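You operate a simulated robot arm through the tools that you are given. There is no shell and no other tool. Be economical: measure what you need, move in short steps, check, and stop when the job is done.

You are at the controls of a simulated robot arm. One attempt, no reset.

TASK
Fill the cylinder on head 3 until its sight glass runs clear.
Fine: feed lever open, vent open while it fills; then vent and fill lever shut, no air left in.

Only the result counts: the job must be done as asked and must still hold three seconds after the hand-in. Knocking over, shifting, dropping, spilling or breaking anything else fails it.

THE ROBOT
A 7-joint arm with a two-finger parallel gripper, fixed in place. Base frame: the origin is at the foot of the arm, x ahead of it, y to its left, z up; the work surface is at about z = 0.76. Lengths are in m, angles in degrees, forces in N, time in s.
Its first joint turns from -166.0 to 166.0 degrees. Payload 4.4 kg.
The tool frame sits at the grasp point between the pads (the TCP): z along the fingers, y along the line on which they close. The tips reach 0.023 m beyond it. Largest opening 0.094 m; finger width 0.038, thickness 0.01; the body of the gripper, 0.054 by 0.096 m, starts 0.039 m behind the TCP.
Orientation is told as [roll, pitch, yaw] about the base's x, y, z axes, in that order, counted from this pose: with the fingers straight down and closing along the base's y, the tool's x points along the base's -x, its y along +y and its z along -z.

THE INTERFACE
- The arm moves only by the tool send_rows. Its argument "commands" is a list that holds one entry, the list of rows, each a list of 6 numbers: the shift along the base's x, y, z in m, then the turn, a rotation vector about the base's x, y, z in rad. In form: [[[x, y, z, rx, ry, rz], ...]]. A call has 1 to 12 rows; each row shifts and turns the commanded pose from where the row before left it. "grip" is the finger opening in m, from 0 to 0.094, set as the call begins (left out, the last holds). Each row takes 0.2 s and may step no farther than 0.05 m and 8.6 degrees from the row before; otherwise, or with a gripper value out of range, the whole call is refused. A pose out of reach is approached as far as the arm can. The call stops where the force on the tool passes 40 N (or 10 N more than at its start, if that is more) or the arm is blocked; 0.2 s more then pass. Each finger travels about 0.072 m/s and halts on what it meets, pressing with about 22 N; the grip force reading is that of the motor and also rises with nothing between the fingers. The clock runs only during rows and for 0.2 s after the last one: add rows that do not move to give the fingers time. The reply holds the time, the measured pose of the TCP, the force on the tool along the base axes, the opening and the grip force, in the units named above and with some noise, with the torque about the TCP (base axes, N m) and any sound that the robot's microphone picked up.
- Cameras (640 x 400 px; columns grow to the right, rows downward): "scene" is fixed at [0.0473, 0.6515, 1.3825]; the picture's right is [-0.20, -0.98, 0.00], its down [-0.83, 0.16, -0.54] and it looks along [0.53, -0.10, -0.84] (base axes); focal length 214 px, centre (320, 200). "wrist" rides on the gripper at [0.086, 0.016, -0.074] in the tool frame; the picture's right is [-0.18, 0.98, 0.00], its down [-0.58, -0.11, -0.81] and it looks along [-0.79, -0.15, 0.59] (tool axes); focal length 243 px, centre (320, 200). There is no depth. A picture from a camera that has moved, and an enlarged one, comes with that camera's place and axes in the base frame and with its lens.
- get_image(camera): a new picture of that camera. It takes no simulated time.
- zoom(camera, box): a new picture of the part [left, top, right, bottom] of that camera's present view, enlarged. It takes no simulated time.
- job_done(): hands the job in; it is judged then, once.

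Work in short steps. Places have to be worked out from the pictures, the camera data and where the tool is seen: move nearer, look again, correct. Check each grasp and each placing, and mend what went wrong. You have 120 turns and 68 pictures in all, those below and enlarged ones among them. Open the gripper and draw the arm clear of the work before you hand the job in, unless the task says otherwise; then end with one line.

The tools are called by a JSON object that holds its "api" and its "payload". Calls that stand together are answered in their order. send_rows: Moves the arm, as the interface text tells. Its arguments: {"type":"object","properties":{"commands":{"type":"array","items":{"type":"array","items":{"type":"array","items":{"type":"number"}}}},"grip":{"type":"number"}},"required":["commands"]} The other tools are called the same way: get_image (camera) takes a picture; zoom (camera, box) takes an enlarged picture of a part of a camera's view; job_done () hands the job in.

At the start:

```text
clock: 0.0
tcp_pos: [0.4704, 0.4506, 1.1246]
ee_rot: [0.1, 0.0, 0.0]
force: [0.2, 0.0, -0.2]
moment: [-0.02, -0.01, -0.01]
gripper_width: 0.0939
finger_force: 0.1
```

scene: 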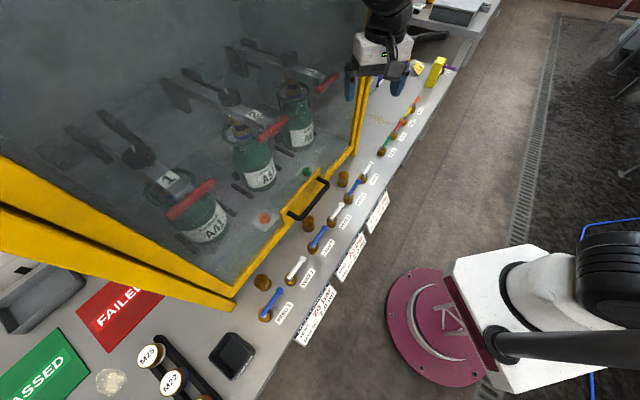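
wrist: 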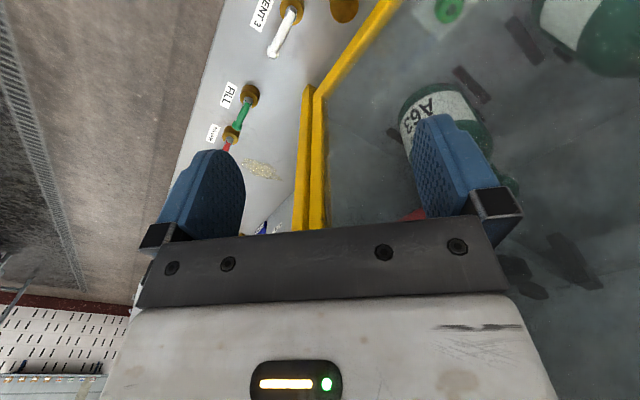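

The scene shows a row of labelled levers along the panel edge, in front of an enclosure. I zoom to read the labels and the panels.

{"api": "zoom", "payload": {"camera": "scene", "box": [240, 160, 400, 350]}}

{"api": "zoom", "payload": {"camera": "scene", "box": [330, 50, 470, 200]}}

{"api": "zoom", "payload": {"camera": "scene", "box": [60, 20, 360, 260]}}

```text
2.11 times, centred on (320, 255) of scene
camera zoom: at [0.0473, 0.6515, 1.3825], right [-0.2, -0.98, 0.0], down [-0.83, 0.16, -0.54], along [0.53, -0.1, -0.84], focal length 452 px, centre (320, 84)
```

zoom: 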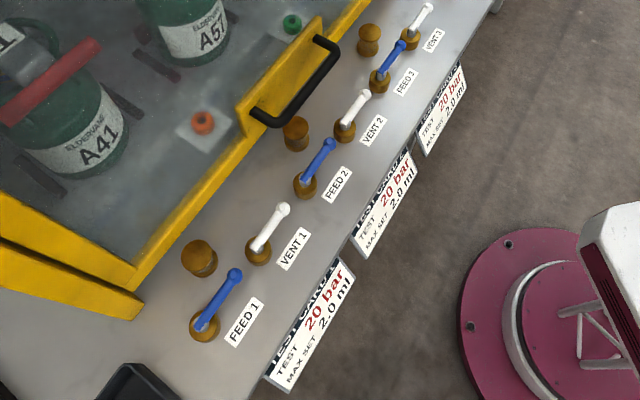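

```text
2.67 times, centred on (400, 125) of scene
camera zoom: at [0.0473, 0.6515, 1.3825], right [-0.2, -0.98, 0.0], down [-0.83, 0.16, -0.54], along [0.53, -0.1, -0.84], focal length 572 px, centre (107, 400)
```

zoom: 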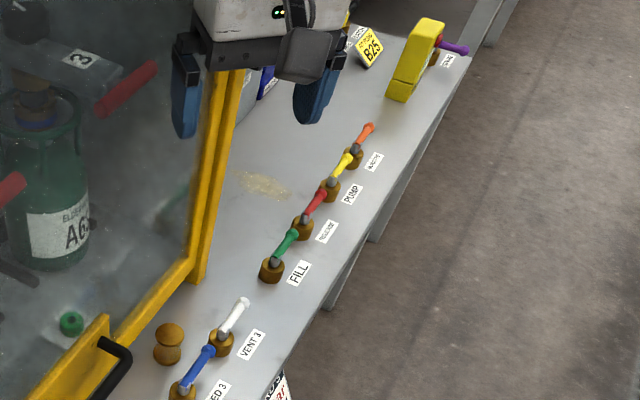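

```text
1.67 times, centred on (210, 140) of scene
camera zoom: at [0.0473, 0.6515, 1.3825], right [-0.2, -0.98, 0.0], down [-0.83, 0.16, -0.54], along [0.53, -0.1, -0.84], focal length 358 px, centre (503, 300)
```

zoom: 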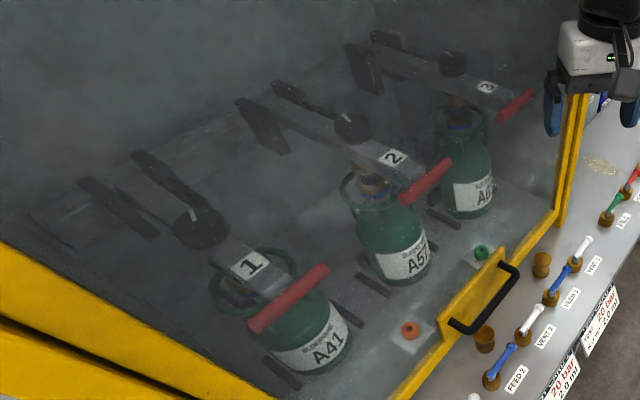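

The row of levers runs diagonally, roughly from (0.12,0.78) to (0.75,0.15). I back the arm off toward the base and turn it about 55° so the wrist camera faces the row around head 3.

{"api": "send_rows", "payload": {"commands": [[[-0.025, -0.042, 0, 0, 0, 0.1396], [-0.025, -0.042, 0, 0, 0, 0.1396], [-0.025, -0.042, 0, 0, 0, 0.1396], [-0.025, -0.042, 0, 0, 0, 0.1396], [-0.025, -0.042, 0, 0, 0, 0.1396], [-0.025, -0.042, 0, 0, 0, 0.1396], [-0.025, -0.042, 0, 0, 0, 0.1396]]]}}

{"api": "get_image", "payload": {"camera": "wrist"}}

```text
clock: 1.6
tcp_pos: [0.2911, 0.1558, 1.121]
ee_rot: [0.0, -0.1, 56.2]
force: [-0.9, 0.2, 0.1]
moment: [0.02, 0.01, 0.0]
gripper_width: 0.0938
finger_force: 0.0
```

```text
62 pictures are left
camera wrist: at [0.2305, 0.0931, 1.1968], right [-0.71, 0.7, 0.0], down [0.41, 0.42, 0.81], along [0.57, 0.58, -0.59], focal length 243 px, centre (320, 200)
```

wrist: 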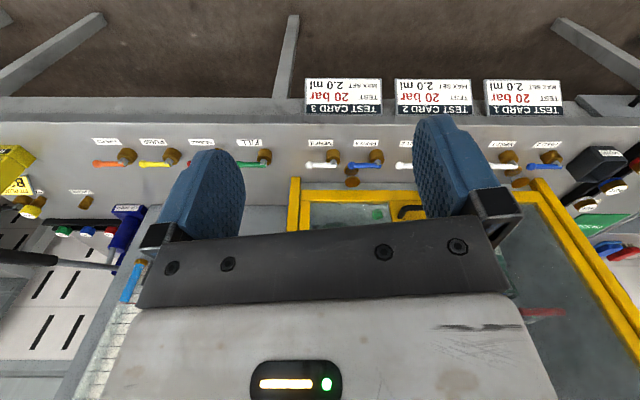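

{"api": "zoom", "payload": {"camera": "wrist", "box": [230, 70, 420, 230]}}

{"api": "zoom", "payload": {"camera": "wrist", "box": [0, 120, 220, 300]}}

```text
2.50 times, centred on (325, 150) of wrist
camera zoom: at [0.2305, 0.0931, 1.1968], right [-0.71, 0.7, 0.0], down [0.41, 0.42, 0.81], along [0.57, 0.58, -0.59], focal length 606 px, centre (308, 325)
```

zoom: 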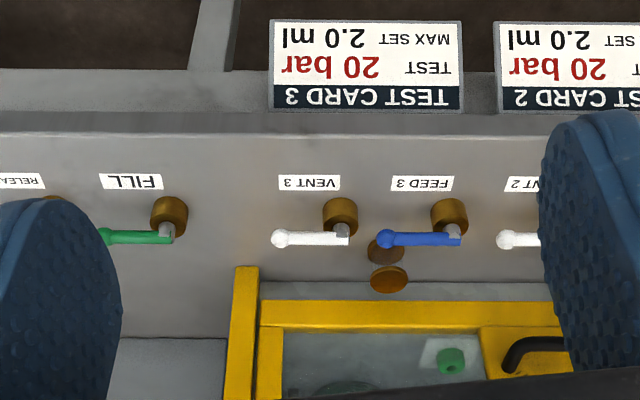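

```text
2.22 times, centred on (110, 210) of wrist
camera zoom: at [0.2305, 0.0931, 1.1968], right [-0.71, 0.7, 0.0], down [0.41, 0.42, 0.81], along [0.57, 0.58, -0.59], focal length 539 px, centre (787, 178)
```

zoom: 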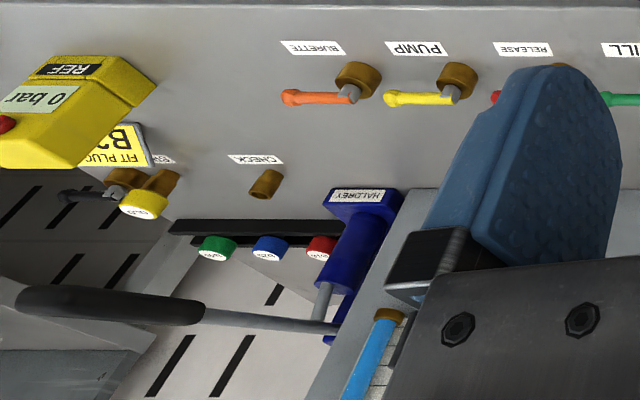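

The vent 3 stem triangulates to about (0.495,0.411,0.788) and its tip to (0.538,0.369,0.797). FEED 3 stem is near (0.421,0.483) and FILL near (0.612,0.291). I close the fingers, square up to the row (yaw 45°) and move nearer for a closer look.

{"api": "send_rows", "payload": {"commands": [[[0.02, 0.03, -0.03, 0, 0, -0.0977], [0.02, 0.03, -0.03, 0, 0, -0.0977], [0.02, 0.03, -0.03, 0, 0, 0], [0.01, 0.03, -0.03, 0, 0, 0]]], "grip": 0.0}}

{"api": "get_image", "payload": {"camera": "wrist"}}

```text
clock: 2.6
tcp_pos: [0.3652, 0.2757, 1.0069]
ee_rot: [0.1, 0.1, 44.8]
force: [-1.3, 0.3, -0.4]
moment: [-0.01, -0.01, 0.04]
gripper_width: 0.0
finger_force: 21.5
```

```text
59 pictures are left
camera wrist: at [0.2925, 0.2275, 1.0813], right [-0.56, 0.83, 0.0], down [0.49, 0.33, 0.81], along [0.67, 0.45, -0.59], focal length 243 px, centre (320, 200)
```

wrist: 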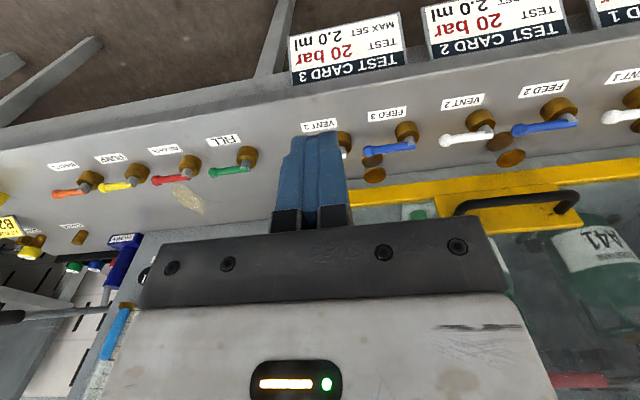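

{"api": "zoom", "payload": {"camera": "wrist", "box": [340, 90, 530, 210]}}

{"api": "zoom", "payload": {"camera": "wrist", "box": [130, 110, 280, 220]}}

```text
3.33 times, centred on (435, 150) of wrist
camera zoom: at [0.2925, 0.2275, 1.0813], right [-0.56, 0.83, 0.0], down [0.49, 0.33, 0.81], along [0.67, 0.45, -0.59], focal length 809 px, centre (-63, 367)
```

zoom: 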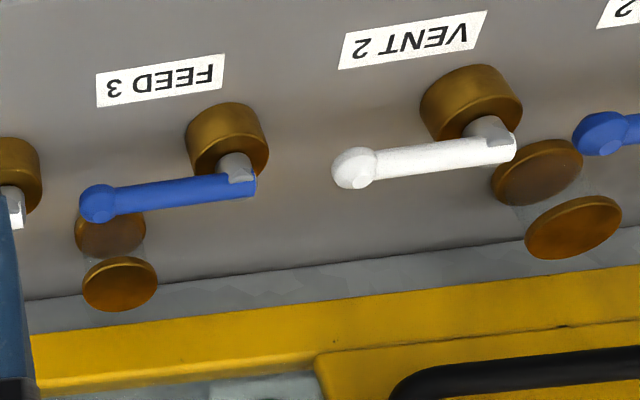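

```text
3.64 times, centred on (205, 165) of wrist
camera zoom: at [0.2925, 0.2275, 1.0813], right [-0.56, 0.83, 0.0], down [0.49, 0.33, 0.81], along [0.67, 0.45, -0.59], focal length 882 px, centre (738, 327)
```

zoom: 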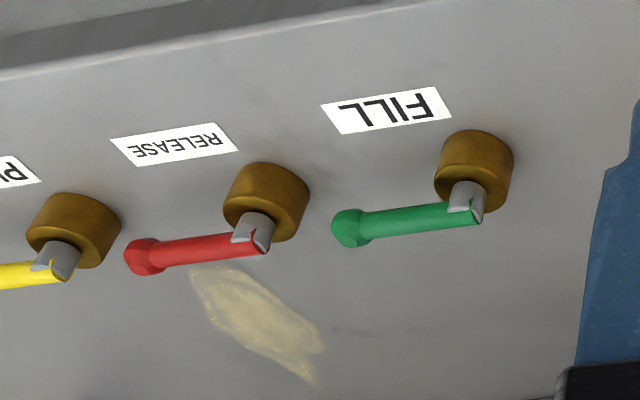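

Each sight glass is a glass tube between two brass discs; glass 3 tops out at about (0.501,0.483,0.797), radius about 0.02. The levers lie horizontally on vertical stems. I turn the tool to yaw 135 so the fingers can straddle a lever.

{"api": "send_rows", "payload": {"commands": [[[0, 0, 0, 0, 0, 0.143], [0, 0, 0, 0, 0, 0.143], [0, 0, 0, 0, 0, 0.143], [0, 0, 0, 0, 0, 0.143], [0, 0, 0, 0, 0, 0.143], [0, 0, 0, 0, 0, 0.143], [0, 0, 0, 0, 0, 0.143], [0, 0, 0, 0, 0, 0.143], [0, 0, 0, 0, 0, 0.143], [0, 0, 0, 0, 0, 0.143], [0, 0, 0, 0, 0, 0.143]]], "grip": 0.03}}

```text
clock: 5.0
tcp_pos: [0.3638, 0.2758, 1.0055]
ee_rot: [-0.1, 0.0, 135.0]
force: [-0.1, 0.3, -0.6]
moment: [0.01, 0.0, -0.05]
gripper_width: 0.0299
finger_force: 0.1
```

Turn reached. I move above the middle of the FEED 3 lever at (0.448,0.450), z 0.90, and look.

{"api": "send_rows", "payload": {"commands": [[[0.017, 0.035, -0.02, 0, 0, 0], [0.017, 0.035, -0.02, 0, 0, 0], [0.017, 0.035, -0.02, 0, 0, 0], [0.017, 0.035, -0.02, 0, 0, 0], [0.016, 0.034, -0.02, 0, 0, 0], [0, 0, 0, 0, 0, 0]]]}}

{"api": "get_image", "payload": {"camera": "wrist"}}

{"api": "zoom", "payload": {"camera": "scene", "box": [290, 110, 410, 230]}}

```text
clock: 6.4
tcp_pos: [0.4511, 0.4497, 0.9043]
ee_rot: [0.0, 0.0, 134.8]
force: [0.0, 0.2, 0.0]
moment: [0.03, 0.01, 0.01]
gripper_width: 0.0297
finger_force: 0.1
```

```text
56 pictures are left
camera wrist: at [0.5019, 0.3761, 0.9802], right [-0.83, -0.56, 0.0], down [-0.33, 0.49, 0.81], along [-0.45, 0.67, -0.59], focal length 243 px, centre (320, 200)
```

wrist: 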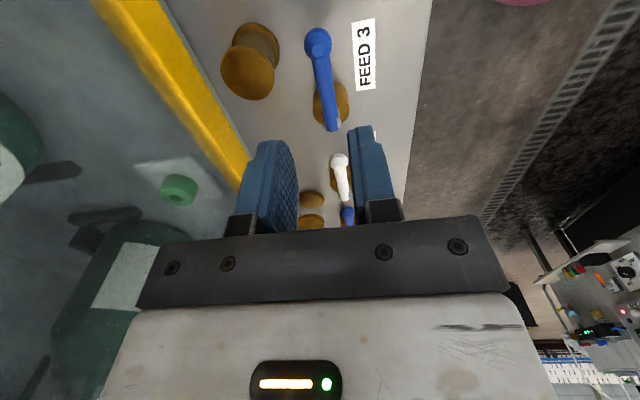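

```text
3.33 times, centred on (350, 170) of scene
camera zoom: at [0.0473, 0.6515, 1.3825], right [-0.2, -0.98, 0.0], down [-0.83, 0.16, -0.54], along [0.53, -0.1, -0.84], focal length 715 px, centre (220, 300)
```

zoom: 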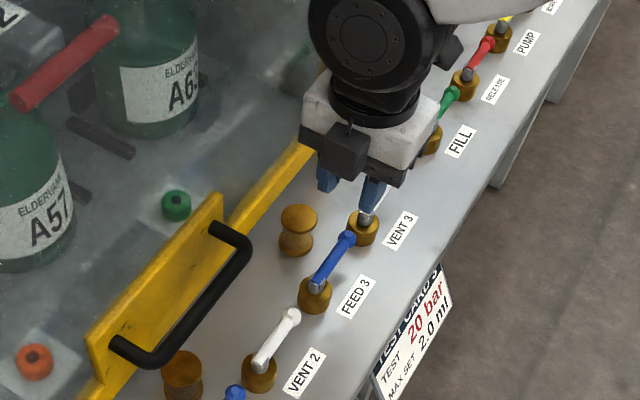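

The lever lies between the fingers in plan (tip at (0.464,0.435), stem at (0.413,0.484)). I descend to z≈0.80 to straddle it.

{"api": "send_rows", "payload": {"commands": [[[-0.001, 0, -0.04, 0, 0, 0], [0, 0, -0.04, 0, 0, 0], [0, 0, -0.022, 0, 0, 0], [0, 0, 0, 0, 0, 0]]]}}

{"api": "zoom", "payload": {"camera": "scene", "box": [290, 110, 410, 230]}}

{"api": "get_image", "payload": {"camera": "wrist"}}

```text
clock: 7.4
tcp_pos: [0.4469, 0.4501, 0.8036]
ee_rot: [0.0, 0.0, 134.9]
force: [-0.3, -0.3, -0.5]
moment: [0.01, 0.02, -0.02]
gripper_width: 0.0302
finger_force: 0.0
```

```text
3.33 times, centred on (350, 170) of scene
camera zoom: at [0.0473, 0.6515, 1.3825], right [-0.2, -0.98, 0.0], down [-0.83, 0.16, -0.54], along [0.53, -0.1, -0.84], focal length 715 px, centre (220, 300)
```

zoom: 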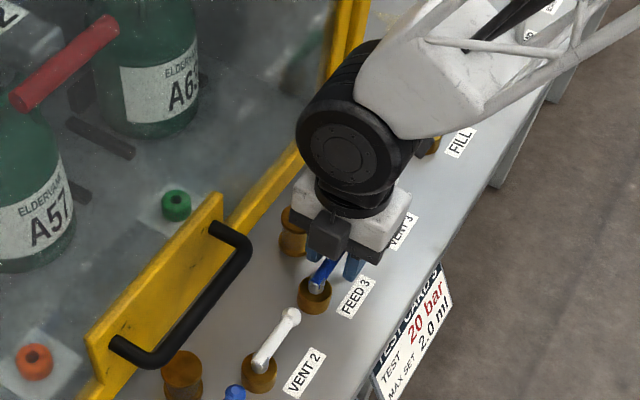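

```text
53 pictures are left
camera wrist: at [0.4972, 0.3767, 0.8787], right [-0.83, -0.56, 0.0], down [-0.33, 0.49, 0.81], along [-0.45, 0.67, -0.59], focal length 243 px, centre (320, 200)
```

wrist: 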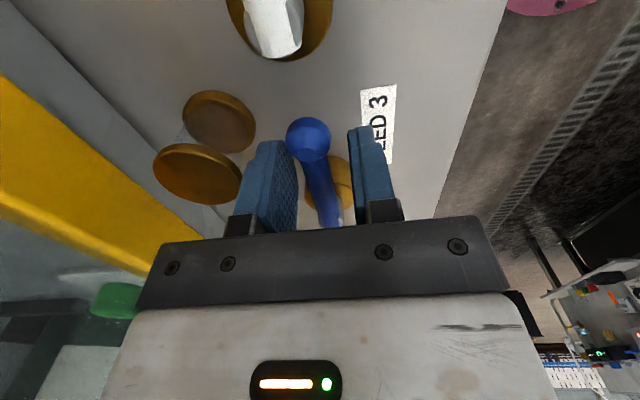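

Straddled cleanly. I swing toward the operator side along the arc with small steps, watching the force.

{"api": "send_rows", "payload": {"commands": [[[-0.0049, -0.0039, 0, 0, 0, -0.1396], [-0.0053, -0.0035, 0, 0, 0, -0.1396], [-0.0057, -0.0026, 0, 0, 0, -0.1396], [0, 0, 0, 0, 0, 0]]]}}

{"api": "get_image", "payload": {"camera": "wrist"}}

```text
clock: 8.4
tcp_pos: [0.4333, 0.44, 0.8036]
ee_rot: [0.0, -0.1, 110.8]
force: [-0.5, 0.3, 0.0]
moment: [0.01, -0.01, 0.03]
gripper_width: 0.0299
finger_force: 0.4
```

```text
52 pictures are left
camera wrist: at [0.4488, 0.3533, 0.8786], right [-0.98, -0.18, 0.0], down [-0.1, 0.58, 0.81], along [-0.14, 0.79, -0.59], focal length 243 px, centre (320, 200)
```

wrist: 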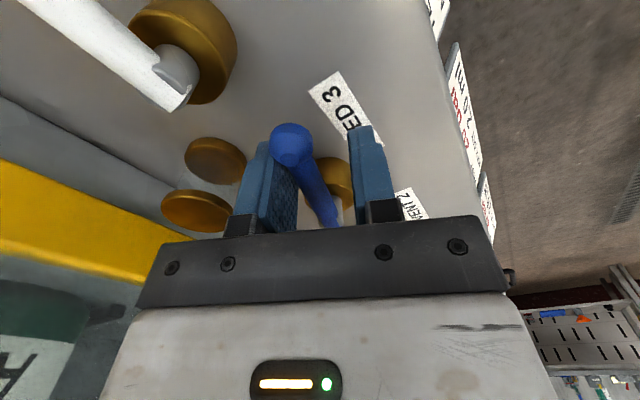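

The lever follows the finger freely (its tip has moved about 18°, almost no force). I continue along the arc.

{"api": "send_rows", "payload": {"commands": [[[-0.006, -0.0018, 0, 0, 0, -0.1396], [-0.0062, -0.001, 0, 0, 0, -0.1396], [-0.0063, -0.0001, 0, 0, 0, -0.1396], [-0.0062, 0.0007, 0, 0, 0, -0.1396], [-0.0061, 0.0017, 0, 0, 0, -0.1396], [0, 0, 0, 0, 0, 0]]]}}

{"api": "get_image", "payload": {"camera": "wrist"}}

```text
clock: 9.8
tcp_pos: [0.4012, 0.4409, 0.8028]
ee_rot: [0.0, 0.0, 70.9]
force: [-1.3, 0.3, -0.8]
moment: [0.0, -0.01, -0.02]
gripper_width: 0.0301
finger_force: 0.0
```

```text
51 pictures are left
camera wrist: at [0.3582, 0.3644, 0.8787], right [-0.87, 0.5, 0.0], down [0.29, 0.51, 0.81], along [0.4, 0.7, -0.59], focal length 243 px, centre (320, 200)
```

wrist: 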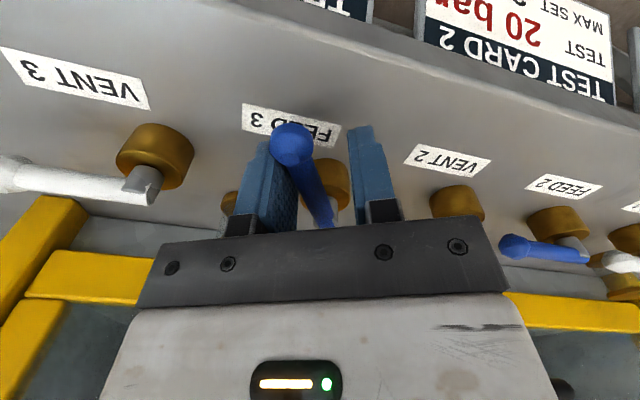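

Still moving freely; I go on to the expected 90° stop.

{"api": "send_rows", "payload": {"commands": [[[-0.0057, 0.0024, 0, 0, 0, -0.1396], [-0.0054, 0.0032, 0, 0, 0, -0.1396], [-0.0049, 0.004, 0, 0, 0, -0.1396], [-0.0043, 0.0046, 0, 0, 0, -0.1], [0, 0, 0, 0, 0, 0]]]}}

{"api": "get_image", "payload": {"camera": "wrist"}}

```text
clock: 11.0
tcp_pos: [0.3816, 0.4534, 0.803]
ee_rot: [-0.1, 0.0, 41.1]
force: [3.0, -3.2, -0.4]
moment: [0.03, -0.05, 0.09]
gripper_width: 0.0325
finger_force: 2.4
```

```text
50 pictures are left
camera wrist: at [0.3065, 0.4092, 0.878], right [-0.51, 0.86, 0.0], down [0.51, 0.3, 0.81], along [0.69, 0.41, -0.59], focal length 243 px, centre (320, 200)
```

wrist: 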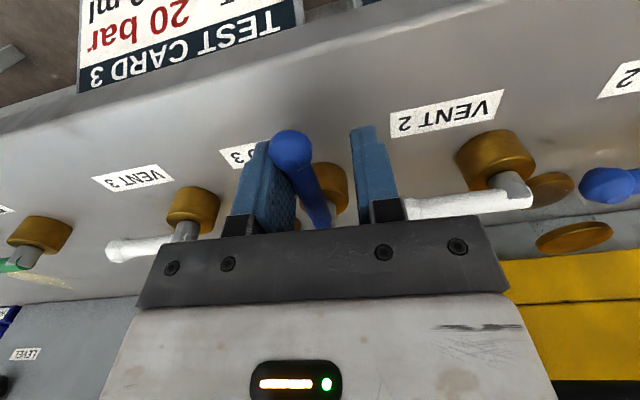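

A 4 N reaction shows FEED 3 is at its stop, 90° open. I back off slightly, rise, and go to VENT 3 while turning back to yaw 135.

{"api": "send_rows", "payload": {"commands": [[[0.004, -0.004, 0, 0, 0, 0], [0, 0, 0.04, 0, 0, 0], [0, 0, 0.04, 0, 0, 0], [0, 0, 0.02, 0, 0, 0]]], "grip": 0.03}}

{"api": "send_rows", "payload": {"commands": [[[0.012, -0.006, 0, 0, 0, 0.149], [0.012, -0.006, 0, 0, 0, 0.149], [0.012, -0.006, 0, 0, 0, 0.149], [0.012, -0.006, 0, 0, 0, 0.149], [0.012, -0.006, 0, 0, 0, 0.149], [0.012, -0.006, 0, 0, 0, 0.149], [0.012, -0.006, 0, 0, 0, 0.149], [0.012, -0.006, 0, 0, 0, 0.149], [0.012, -0.006, 0, 0, 0, 0.149], [0.012, -0.006, 0, 0, 0, 0.149], [0.014, -0.005, 0, 0, 0, 0.149], [0, 0, 0, 0, 0, 0]]]}}

{"api": "get_image", "payload": {"camera": "wrist"}}

{"api": "zoom", "payload": {"camera": "scene", "box": [290, 110, 410, 230]}}

```text
clock: 12.0
tcp_pos: [0.3866, 0.4515, 0.9041]
ee_rot: [-0.1, 0.1, 41.2]
force: [-0.1, 0.0, -0.1]
moment: [-0.02, 0.05, 0.01]
gripper_width: 0.0301
finger_force: 0.1
```

```text
clock: 14.6
tcp_pos: [0.5201, 0.3841, 0.9033]
ee_rot: [0.0, 0.0, 135.3]
force: [0.2, 0.3, -0.1]
moment: [0.01, 0.02, -0.02]
gripper_width: 0.0298
finger_force: 0.1
```

```text
49 pictures are left
camera wrist: at [0.5705, 0.3125, 0.9783], right [-0.82, -0.57, 0.0], down [-0.34, 0.49, 0.81], along [-0.46, 0.66, -0.59], focal length 243 px, centre (320, 200)
```

wrist: 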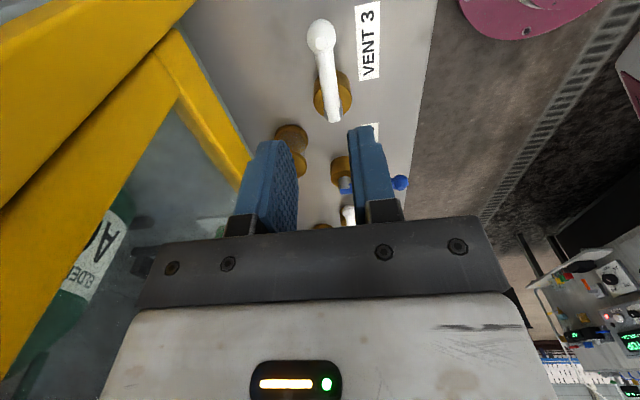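

```text
3.33 times, centred on (350, 170) of scene
camera zoom: at [0.0473, 0.6515, 1.3825], right [-0.2, -0.98, 0.0], down [-0.83, 0.16, -0.54], along [0.53, -0.1, -0.84], focal length 715 px, centre (220, 300)
```

zoom: 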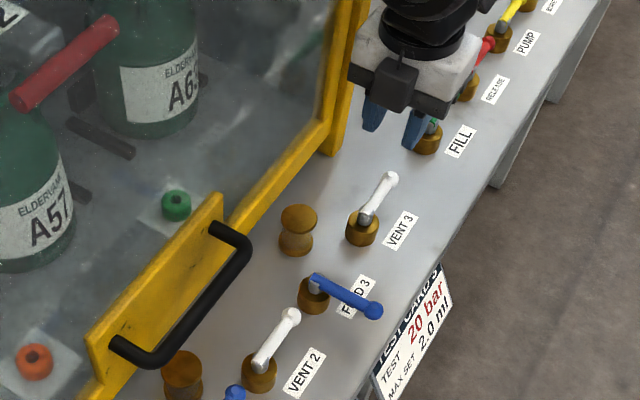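

FEED 3 now sits square across the row, as seen in the scene view. VENT 3 lever lies from (0.487,0.411) to (0.534,0.365); I shift 3 mm and descend around it.

{"api": "send_rows", "payload": {"commands": [[[-0.003, -0.003, -0.04, 0, 0, 0], [0, 0, -0.04, 0, 0, 0], [0, 0, -0.02, 0, 0, 0], [0, 0, 0, 0, 0, 0]]]}}

{"api": "get_image", "payload": {"camera": "wrist"}}

```text
clock: 15.6
tcp_pos: [0.5172, 0.3826, 0.8019]
ee_rot: [0.0, 0.0, 135.0]
force: [0.0, -0.4, -0.1]
moment: [0.02, -0.02, -0.03]
gripper_width: 0.0301
finger_force: 0.0
```

```text
47 pictures are left
camera wrist: at [0.5676, 0.3097, 0.8774], right [-0.82, -0.57, 0.0], down [-0.33, 0.49, 0.81], along [-0.46, 0.66, -0.59], focal length 243 px, centre (320, 200)
```

wrist: 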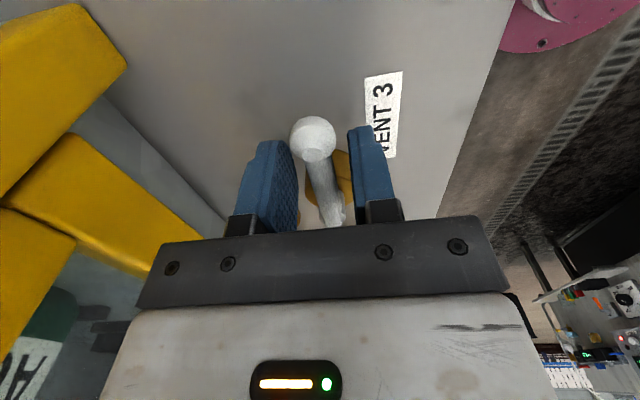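

Straddled. I run the same arc that opened FEED 3.

{"api": "send_rows", "payload": {"commands": [[[-0.0049, -0.0039, 0, 0, 0, -0.1396], [-0.0053, -0.0035, 0, 0, 0, -0.1396], [-0.0057, -0.0026, 0, 0, 0, -0.1396], [-0.006, -0.0018, 0, 0, 0, -0.1396], [-0.0062, -0.001, 0, 0, 0, -0.1396], [-0.0063, -0.0001, 0, 0, 0, -0.1396], [-0.0062, 0.0007, 0, 0, 0, -0.1396], [-0.0061, 0.0017, 0, 0, 0, -0.1396]]]}}

{"api": "send_rows", "payload": {"commands": [[[-0.0057, 0.0024, 0, 0, 0, -0.1396], [-0.0054, 0.0032, 0, 0, 0, -0.1396], [-0.0049, 0.004, 0, 0, 0, -0.1396], [-0.0043, 0.0046, 0, 0, 0, -0.1], [0, 0, 0, 0, 0, 0]]]}}

{"api": "get_image", "payload": {"camera": "wrist"}}

```text
clock: 17.4
tcp_pos: [0.4704, 0.3707, 0.802]
ee_rot: [0.1, 0.0, 70.9]
force: [3.9, 0.3, -0.6]
moment: [-0.02, -0.01, -0.05]
gripper_width: 0.0317
finger_force: 1.6
```

```text
clock: 18.6
tcp_pos: [0.449, 0.3871, 0.8036]
ee_rot: [0.0, 0.0, 41.4]
force: [35.8, -15.1, 3.7]
moment: [-0.18, -0.24, 0.74]
gripper_width: 0.0458
finger_force: 17.2
```

```text
46 pictures are left
camera wrist: at [0.3735, 0.3407, 0.8787], right [-0.51, 0.86, 0.0], down [0.51, 0.3, 0.81], along [0.69, 0.41, -0.59], focal length 243 px, centre (320, 200)
```

wrist: 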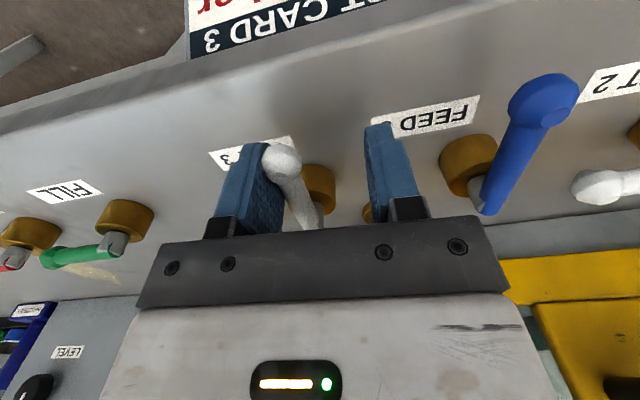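

The push reached about 39 N, with the lever looking close to square already. I back off to relieve it and look at its angle.

{"api": "send_rows", "payload": {"commands": [[[0.007, -0.007, 0, 0, 0, 0], [0.005, -0.005, 0, 0, 0, 0], [0, 0, 0.04, 0, 0, 0], [0, 0, 0.04, 0, 0, 0], [0, 0, 0.02, 0, 0, 0]]], "grip": 0.03}}

{"api": "get_image", "payload": {"camera": "wrist"}}

{"api": "zoom", "payload": {"camera": "scene", "box": [290, 110, 410, 230]}}

```text
clock: 19.8
tcp_pos: [0.4595, 0.3743, 0.9011]
ee_rot: [0.0, 0.1, 41.4]
force: [0.1, 0.0, 0.6]
moment: [-0.03, 0.05, -0.02]
gripper_width: 0.0299
finger_force: 0.1
```

```text
45 pictures are left
camera wrist: at [0.3847, 0.3289, 0.9775], right [-0.51, 0.86, 0.0], down [0.51, 0.3, 0.81], along [0.69, 0.41, -0.59], focal length 243 px, centre (320, 200)
```

wrist: 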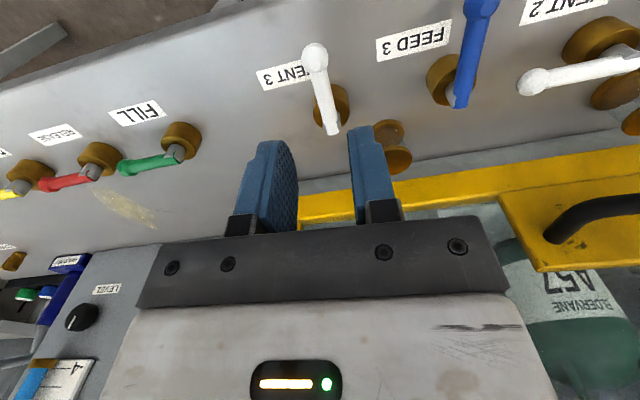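

```text
3.33 times, centred on (350, 170) of scene
camera zoom: at [0.0473, 0.6515, 1.3825], right [-0.2, -0.98, 0.0], down [-0.83, 0.16, -0.54], along [0.53, -0.1, -0.84], focal length 715 px, centre (220, 300)
```

zoom: 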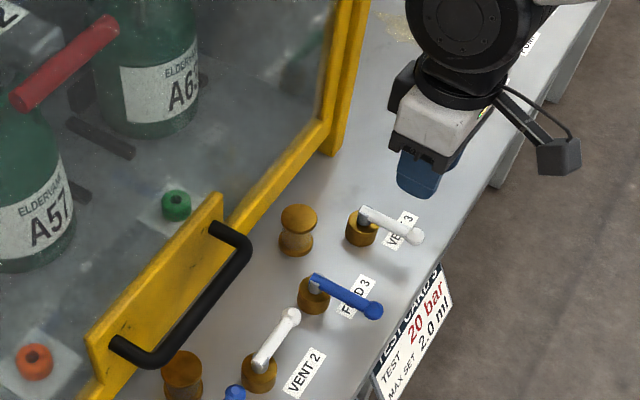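

Both FEED 3 and VENT 3 are now square across the row, i.e. fully open. FILL stem is at about (0.612,0.289); I go above its lever with yaw back to 135.

{"api": "send_rows", "payload": {"commands": [[[0.0165, -0.0105, 0, 0, 0, 0.1485], [0.0165, -0.0105, 0, 0, 0, 0.1485], [0.0165, -0.0105, 0, 0, 0, 0.1485], [0.0165, -0.0105, 0, 0, 0, 0.1485], [0.0165, -0.0105, 0, 0, 0, 0.1485], [0.0165, -0.0105, 0, 0, 0, 0.1485], [0.0165, -0.0105, 0, 0, 0, 0.1485], [0.0165, -0.0105, 0, 0, 0, 0.1485], [0.0165, -0.0105, 0, 0, 0, 0.1485], [0.0165, -0.0105, 0, 0, 0, 0.1485], [0.017, -0.01, 0, 0, 0, 0.1485], [0, 0, 0, 0, 0, 0]]]}}

{"api": "get_image", "payload": {"camera": "wrist"}}

{"api": "zoom", "payload": {"camera": "scene", "box": [290, 110, 410, 230]}}

```text
clock: 22.4
tcp_pos: [0.6439, 0.2581, 0.9036]
ee_rot: [-0.1, 0.0, 135.1]
force: [-0.1, 0.7, 0.0]
moment: [0.01, 0.0, 0.03]
gripper_width: 0.03
finger_force: 0.1
```

```text
43 pictures are left
camera wrist: at [0.6939, 0.186, 0.9796], right [-0.82, -0.57, 0.0], down [-0.33, 0.49, 0.81], along [-0.46, 0.66, -0.59], focal length 243 px, centre (320, 200)
```

wrist: 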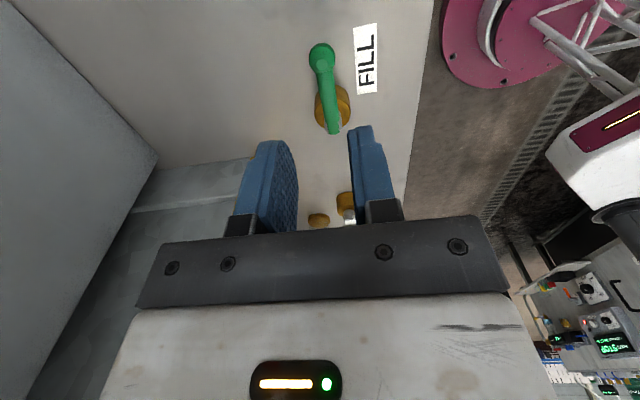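

```text
3.33 times, centred on (350, 170) of scene
camera zoom: at [0.0473, 0.6515, 1.3825], right [-0.2, -0.98, 0.0], down [-0.83, 0.16, -0.54], along [0.53, -0.1, -0.84], focal length 715 px, centre (220, 300)
```

zoom: 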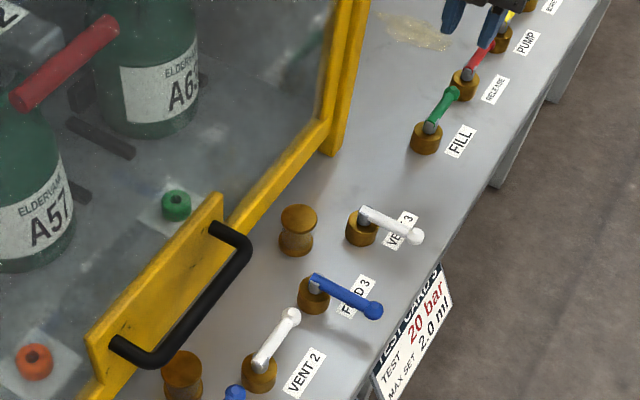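

FILL lever sits the same way in view as the others did. I shift 2 mm, descend, and swing it open with the same arc, slightly shortened.

{"api": "send_rows", "payload": {"commands": [[[-0.002, -0.002, -0.04, 0, 0, 0], [0, 0, -0.04, 0, 0, 0], [0, 0, -0.021, 0, 0, 0], [0, 0, 0, 0, 0, 0]]]}}

{"api": "get_image", "payload": {"camera": "wrist"}}

```text
clock: 23.4
tcp_pos: [0.6432, 0.2553, 0.8013]
ee_rot: [0.0, 0.1, 134.9]
force: [-1.3, 0.3, -0.7]
moment: [-0.01, -0.01, 0.01]
gripper_width: 0.03
finger_force: 0.1
```

```text
41 pictures are left
camera wrist: at [0.6927, 0.1843, 0.8769], right [-0.83, -0.56, 0.0], down [-0.33, 0.49, 0.81], along [-0.46, 0.67, -0.59], focal length 243 px, centre (320, 200)
```

wrist: 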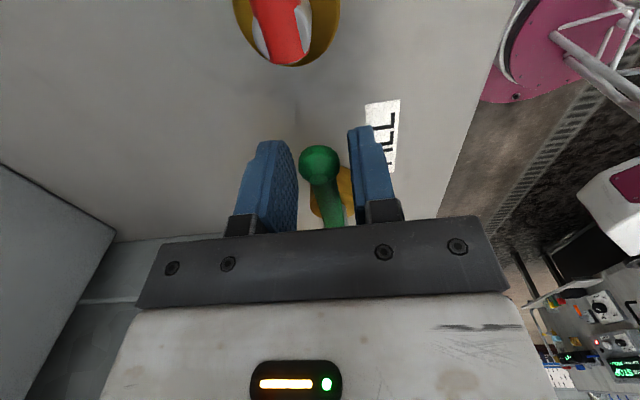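

The TCP is closer to the lever tip than intended; I slide 11 mm toward the stem and then sweep the first part of the arc.

{"api": "send_rows", "payload": {"commands": [[[-0.004, 0.004, 0, 0, 0, 0], [-0.004, 0.004, 0, 0, 0, 0], [-0.0049, -0.0039, 0, 0, 0, -0.1396], [-0.0053, -0.0035, 0, 0, 0, -0.1396], [-0.0057, -0.0026, 0, 0, 0, -0.1396], [-0.006, -0.0018, 0, 0, 0, -0.1396], [-0.0062, -0.001, 0, 0, 0, -0.1396], [-0.0063, -0.0001, 0, 0, 0, -0.1396], [-0.0062, 0.0007, 0, 0, 0, -0.1396], [-0.0061, 0.0017, 0, 0, 0, -0.1396]]]}}

{"api": "get_image", "payload": {"camera": "wrist"}}

```text
clock: 25.6
tcp_pos: [0.5873, 0.2531, 0.8018]
ee_rot: [0.1, -0.1, 70.9]
force: [0.3, 1.1, 1.5]
moment: [-0.02, -0.03, -0.01]
gripper_width: 0.0304
finger_force: 0.5
```

```text
40 pictures are left
camera wrist: at [0.5436, 0.1772, 0.8775], right [-0.87, 0.5, 0.0], down [0.29, 0.51, 0.81], along [0.4, 0.7, -0.59], focal length 243 px, centre (320, 200)
```

wrist: 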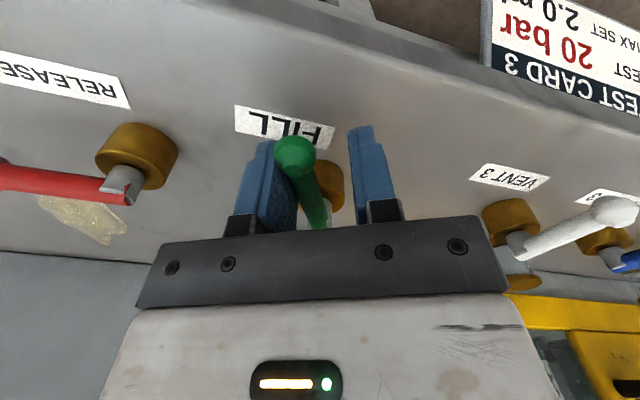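

Same as the FEED stage; I finish the arc.

{"api": "send_rows", "payload": {"commands": [[[-0.0057, 0.0024, 0, 0, 0, -0.1396], [-0.0054, 0.0032, 0, 0, 0, -0.1396], [-0.0049, 0.004, 0, 0, 0, -0.1396], [-0.0043, 0.0046, 0, 0, 0, -0.1], [0, 0, 0, 0, 0, 0]]]}}

{"api": "get_image", "payload": {"camera": "wrist"}}

{"api": "zoom", "payload": {"camera": "scene", "box": [290, 110, 410, 230]}}

```text
clock: 26.8
tcp_pos: [0.5644, 0.2676, 0.8025]
ee_rot: [-0.1, 0.0, 41.2]
force: [23.9, -11.8, -3.5]
moment: [0.05, -0.08, 0.45]
gripper_width: 0.0409
finger_force: 12.0
```

```text
39 pictures are left
camera wrist: at [0.4893, 0.2225, 0.8772], right [-0.51, 0.86, 0.0], down [0.51, 0.3, 0.81], along [0.69, 0.41, -0.59], focal length 243 px, centre (320, 200)
```

wrist: 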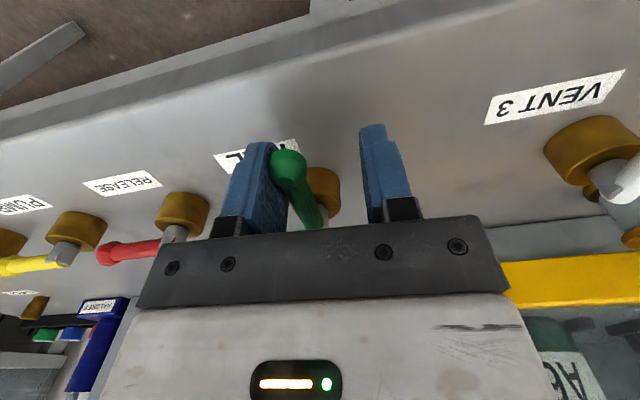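

```text
3.33 times, centred on (350, 170) of scene
camera zoom: at [0.0473, 0.6515, 1.3825], right [-0.2, -0.98, 0.0], down [-0.83, 0.16, -0.54], along [0.53, -0.1, -0.84], focal length 715 px, centre (220, 300)
```

zoom: 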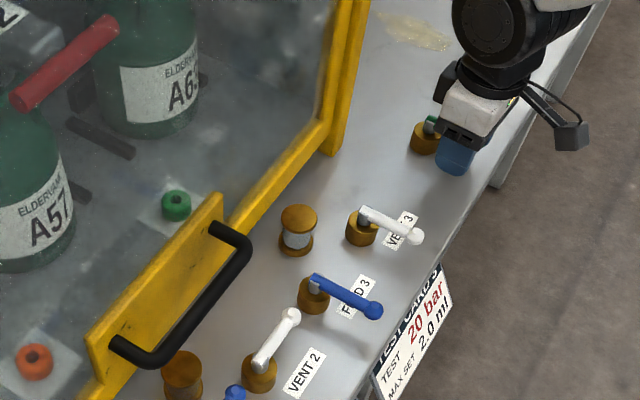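

FILL is at its stop, and sight glass 3 has turned milky: it is filling. I back off, rise, and move above the VENT 3 lever at yaw 45 to be ready to shut it.

{"api": "send_rows", "payload": {"commands": [[[0.007, -0.007, 0, 0, 0, 0], [0.001, -0.001, 0.04, 0, 0, 0], [0, 0, 0.04, 0, 0, 0], [0, 0, 0.02, 0, 0, 0], [-0.026, 0.03, 0, 0, 0, 0.033], [-0.026, 0.03, 0, 0, 0, 0.033], [-0.026, 0.03, 0, 0, 0, 0], [-0.026, 0.03, 0, 0, 0, 0]]], "grip": 0.03}}

{"api": "get_image", "payload": {"camera": "wrist"}}

{"api": "zoom", "payload": {"camera": "scene", "box": [315, 120, 415, 220]}}

```text
clock: 28.6
tcp_pos: [0.4684, 0.3828, 0.8993]
ee_rot: [0.0, -0.1, 45.1]
force: [-0.5, 1.0, 0.1]
moment: [-0.04, -0.01, 0.0]
gripper_width: 0.03
finger_force: 0.1
```

```text
37 pictures are left
camera wrist: at [0.3965, 0.3341, 0.9752], right [-0.57, 0.82, 0.0], down [0.49, 0.33, 0.81], along [0.67, 0.46, -0.59], focal length 243 px, centre (320, 200)
```

wrist: 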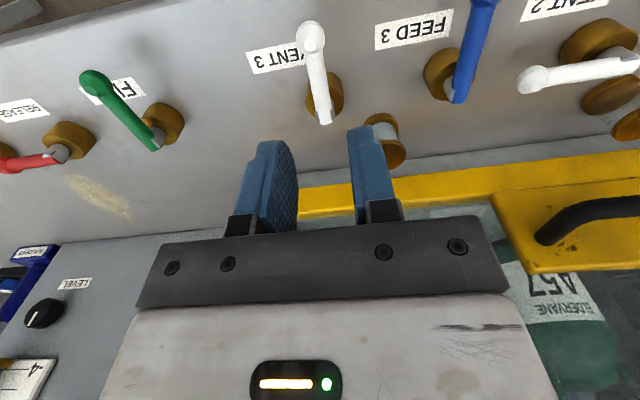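

```text
4.00 times, centred on (365, 170) of scene
camera zoom: at [0.0473, 0.6515, 1.3825], right [-0.2, -0.98, 0.0], down [-0.83, 0.16, -0.54], along [0.53, -0.1, -0.84], focal length 858 px, centre (140, 320)
```

zoom: 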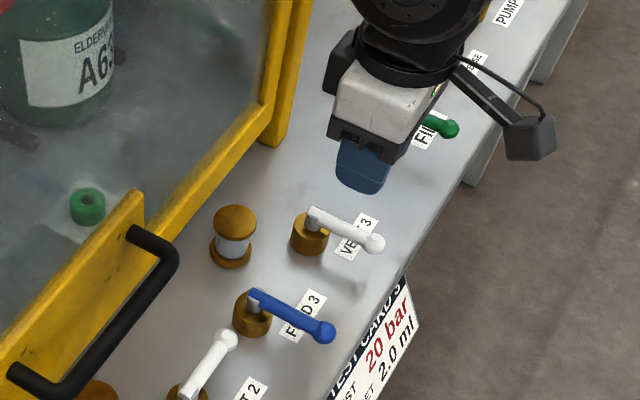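

The glass is milky with bubbles. The lever runs (0.504,0.413)→(0.454,0.367), centred under the tool; I descend around VENT 3 and wait there while it fills.

{"api": "send_rows", "payload": {"commands": [[[0.001, -0.001, -0.04, 0, 0, 0], [0, 0, -0.04, 0, 0, 0], [0, 0, -0.019, 0, 0, 0], [0, 0, 0, 0, 0, 0], [0, 0, 0, 0, 0, 0], [0, 0, 0, 0, 0, 0], [0, 0, 0, 0, 0, 0], [0, 0, 0, 0, 0, 0]]]}}

{"api": "get_image", "payload": {"camera": "wrist"}}

{"api": "zoom", "payload": {"camera": "scene", "box": [320, 150, 380, 210]}}

```text
clock: 30.4
tcp_pos: [0.4693, 0.3805, 0.8041]
ee_rot: [0.1, 0.0, 45.0]
force: [0.0, -0.4, -0.1]
moment: [0.01, 0.02, 0.05]
gripper_width: 0.03
finger_force: 0.1
```

```text
35 pictures are left
camera wrist: at [0.3972, 0.331, 0.8791], right [-0.57, 0.82, 0.0], down [0.49, 0.33, 0.81], along [0.67, 0.46, -0.59], focal length 243 px, centre (320, 200)
```

wrist: 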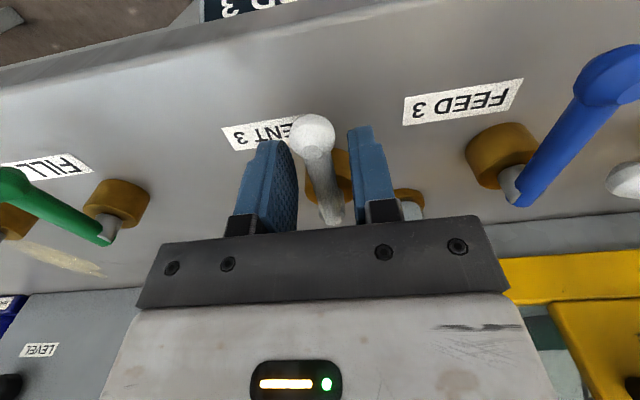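

```text
6.67 times, centred on (350, 180) of scene
camera zoom: at [0.0473, 0.6515, 1.3825], right [-0.2, -0.98, 0.0], down [-0.83, 0.16, -0.54], along [0.53, -0.1, -0.84], focal length 1430 px, centre (120, 333)
```

zoom: 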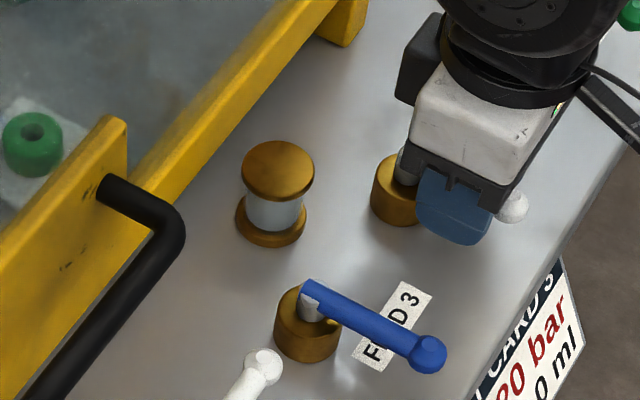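

The glass is still white. I wait about 2.4 s in place and look again.

{"api": "send_rows", "payload": {"commands": [[[0, 0, 0, 0, 0, 0], [0, 0, 0, 0, 0, 0], [0, 0, 0, 0, 0, 0], [0, 0, 0, 0, 0, 0], [0, 0, 0, 0, 0, 0], [0, 0, 0, 0, 0, 0], [0, 0, 0, 0, 0, 0], [0, 0, 0, 0, 0, 0], [0, 0, 0, 0, 0, 0], [0, 0, 0, 0, 0, 0], [0, 0, 0, 0, 0, 0], [0, 0, 0, 0, 0, 0]]]}}

{"api": "zoom", "payload": {"camera": "scene", "box": [320, 150, 380, 210]}}

```text
clock: 33.0
tcp_pos: [0.469, 0.3814, 0.8031]
ee_rot: [-0.1, 0.0, 45.0]
force: [0.6, -0.3, -0.7]
moment: [0.01, 0.0, 0.04]
gripper_width: 0.0302
finger_force: 0.0
```

```text
6.67 times, centred on (350, 180) of scene
camera zoom: at [0.0473, 0.6515, 1.3825], right [-0.2, -0.98, 0.0], down [-0.83, 0.16, -0.54], along [0.53, -0.1, -0.84], focal length 1430 px, centre (120, 333)
```

zoom: 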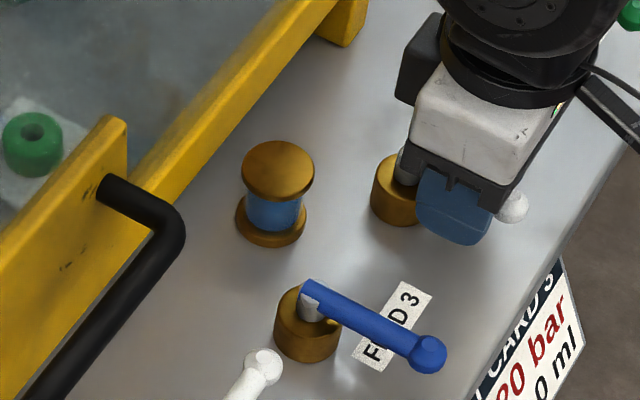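

The glass has turned from white to clear blue water. I wait briefly to confirm that it stays so.

{"api": "send_rows", "payload": {"commands": [[[0, 0, 0, 0, 0, 0], [0, 0, 0, 0, 0, 0], [0, 0, 0, 0, 0, 0], [0, 0, 0, 0, 0, 0], [0, 0, 0, 0, 0, 0]]]}}

{"api": "zoom", "payload": {"camera": "scene", "box": [320, 150, 380, 210]}}

```text
clock: 34.2
tcp_pos: [0.4696, 0.3817, 0.8036]
ee_rot: [-0.1, -0.1, 45.0]
force: [1.2, 0.3, 1.2]
moment: [-0.04, 0.0, 0.01]
gripper_width: 0.03
finger_force: 0.0
```

```text
6.67 times, centred on (350, 180) of scene
camera zoom: at [0.0473, 0.6515, 1.3825], right [-0.2, -0.98, 0.0], down [-0.83, 0.16, -0.54], along [0.53, -0.1, -0.84], focal length 1430 px, centre (120, 333)
```

zoom: 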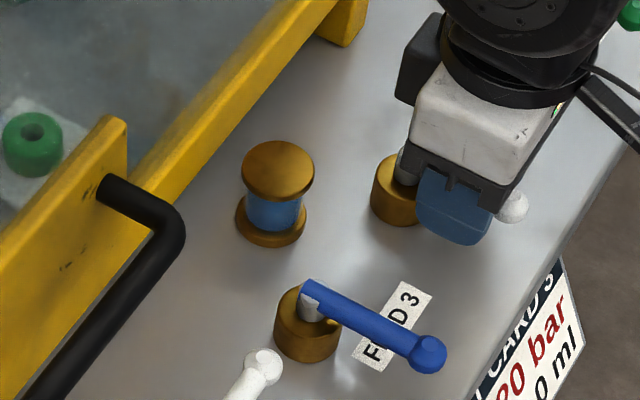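

Stable clear blue. I shut VENT 3 by sweeping the arc in reverse.

{"api": "send_rows", "payload": {"commands": [[[0.0048, -0.0042, 0, 0, 0, 0.1396], [0.0054, -0.0035, 0, 0, 0, 0.1396], [0.0058, -0.0027, 0, 0, 0, 0.1396], [0.0062, -0.0019, 0, 0, 0, 0.1396], [0.0063, -0.001, 0, 0, 0, 0.1396], [0.0064, -0.0001, 0, 0, 0, 0.1396], [0.0064, 0.0007, 0, 0, 0, 0.1396], [0.0062, 0.0017, 0, 0, 0, 0.1396], [0.0059, 0.0025, 0, 0, 0, 0.1396]]]}}

{"api": "get_image", "payload": {"camera": "wrist"}}

```text
clock: 36.2
tcp_pos: [0.5248, 0.3683, 0.8022]
ee_rot: [0.0, 0.0, 117.1]
force: [-0.5, -1.2, -1.1]
moment: [0.02, -0.03, -0.02]
gripper_width: 0.0303
finger_force: 0.9
```

```text
31 pictures are left
camera wrist: at [0.5503, 0.285, 0.8772], right [-0.96, -0.28, 0.0], down [-0.17, 0.57, 0.81], along [-0.23, 0.77, -0.59], focal length 243 px, centre (320, 200)
```

wrist: 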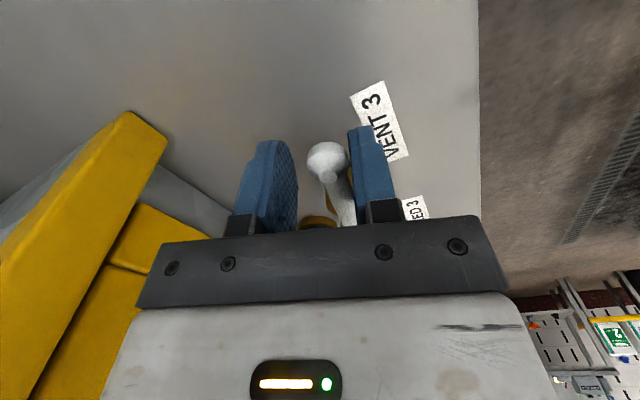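

The lever follows; I finish the arc up to its shut stop.

{"api": "send_rows", "payload": {"commands": [[[0.0055, 0.0033, 0, 0, 0, 0.1396], [0.005, 0.0041, 0, 0, 0, 0.1396], [0.0043, 0.0047, 0, 0, 0, 0], [0, 0, 0, 0, 0, 0]]]}}

{"api": "get_image", "payload": {"camera": "wrist"}}

```text
clock: 37.2
tcp_pos: [0.5383, 0.3823, 0.8021]
ee_rot: [0.1, 0.0, 133.1]
force: [-23.8, -24.0, 9.7]
moment: [-0.09, 0.46, 0.68]
gripper_width: 0.0448
finger_force: 17.1
```

```text
30 pictures are left
camera wrist: at [0.5864, 0.3078, 0.8776], right [-0.84, -0.54, 0.0], down [-0.32, 0.5, 0.81], along [-0.43, 0.68, -0.59], focal length 243 px, centre (320, 200)
```

wrist: 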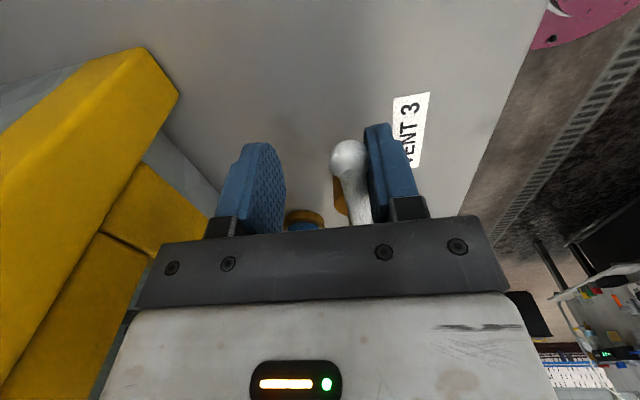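

At the shut stop (34 N). I back off 12 mm, rise, and check, then head to FILL.

{"api": "send_rows", "payload": {"commands": [[[-0.0085, -0.0085, 0, 0, 0, 0], [0, 0, 0.04, 0, 0, 0], [0, 0, 0.04, 0, 0, 0], [0, 0, 0.02, 0, 0, 0]]], "grip": 0.03}}

{"api": "get_image", "payload": {"camera": "wrist"}}

{"api": "zoom", "payload": {"camera": "scene", "box": [320, 120, 410, 210]}}

```text
clock: 38.2
tcp_pos: [0.53, 0.3757, 0.9049]
ee_rot: [0.0, 0.0, 133.0]
force: [-0.3, 0.1, 0.3]
moment: [0.0, -0.01, 0.0]
gripper_width: 0.0302
finger_force: 0.0
```

```text
29 pictures are left
camera wrist: at [0.5777, 0.3014, 0.9808], right [-0.84, -0.54, 0.0], down [-0.32, 0.5, 0.81], along [-0.43, 0.68, -0.59], focal length 243 px, centre (320, 200)
```

wrist: 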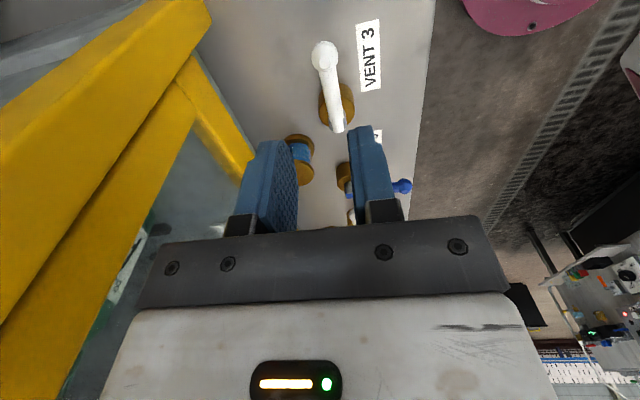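

```text
4.44 times, centred on (365, 165) of scene
camera zoom: at [0.0473, 0.6515, 1.3825], right [-0.2, -0.98, 0.0], down [-0.83, 0.16, -0.54], along [0.53, -0.1, -0.84], focal length 953 px, centre (120, 356)
```

zoom: 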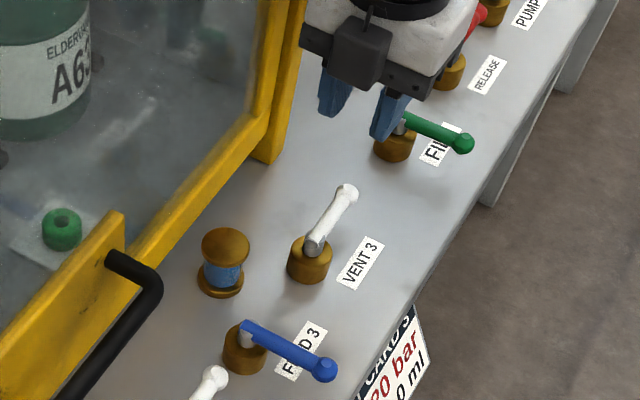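

VENT 3 is back to its original shut line and the glass stays blue. Next: above the FILL lever at (0.587,0.2625), yaw 45.

{"api": "send_rows", "payload": {"commands": [[[0.0052, -0.0103, 0, 0, 0, -0.1396], [0.0052, -0.0103, 0, 0, 0, -0.1396], [0.0052, -0.0103, 0, 0, 0, -0.1396], [0.0052, -0.0103, 0, 0, 0, -0.1396], [0.0052, -0.0103, 0, 0, 0, -0.1396], [0.0052, -0.0103, 0, 0, 0, -0.1396], [0.0052, -0.0103, 0, 0, 0, -0.1396], [0.0052, -0.0103, 0, 0, 0, -0.1396], [0.0052, -0.0103, 0, 0, 0, -0.1396], [0.0052, -0.0103, 0, 0, 0, -0.1396], [0.005, -0.0103, 0, 0, 0, -0.1396], [0, 0, 0, 0, 0, 0]]]}}

{"api": "get_image", "payload": {"camera": "wrist"}}

```text
clock: 40.8
tcp_pos: [0.5881, 0.2624, 0.9027]
ee_rot: [0.0, 0.0, 45.0]
force: [0.5, -0.3, 0.7]
moment: [-0.03, 0.03, 0.03]
gripper_width: 0.0301
finger_force: 0.0
```

```text
27 pictures are left
camera wrist: at [0.5155, 0.2117, 0.9782], right [-0.56, 0.83, 0.0], down [0.49, 0.33, 0.81], along [0.67, 0.45, -0.59], focal length 243 px, centre (320, 200)
```

wrist: 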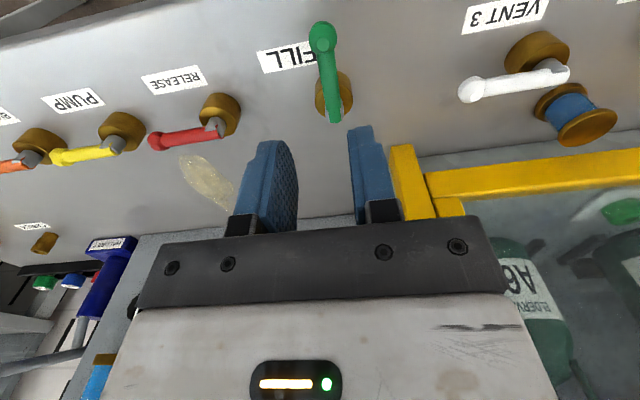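

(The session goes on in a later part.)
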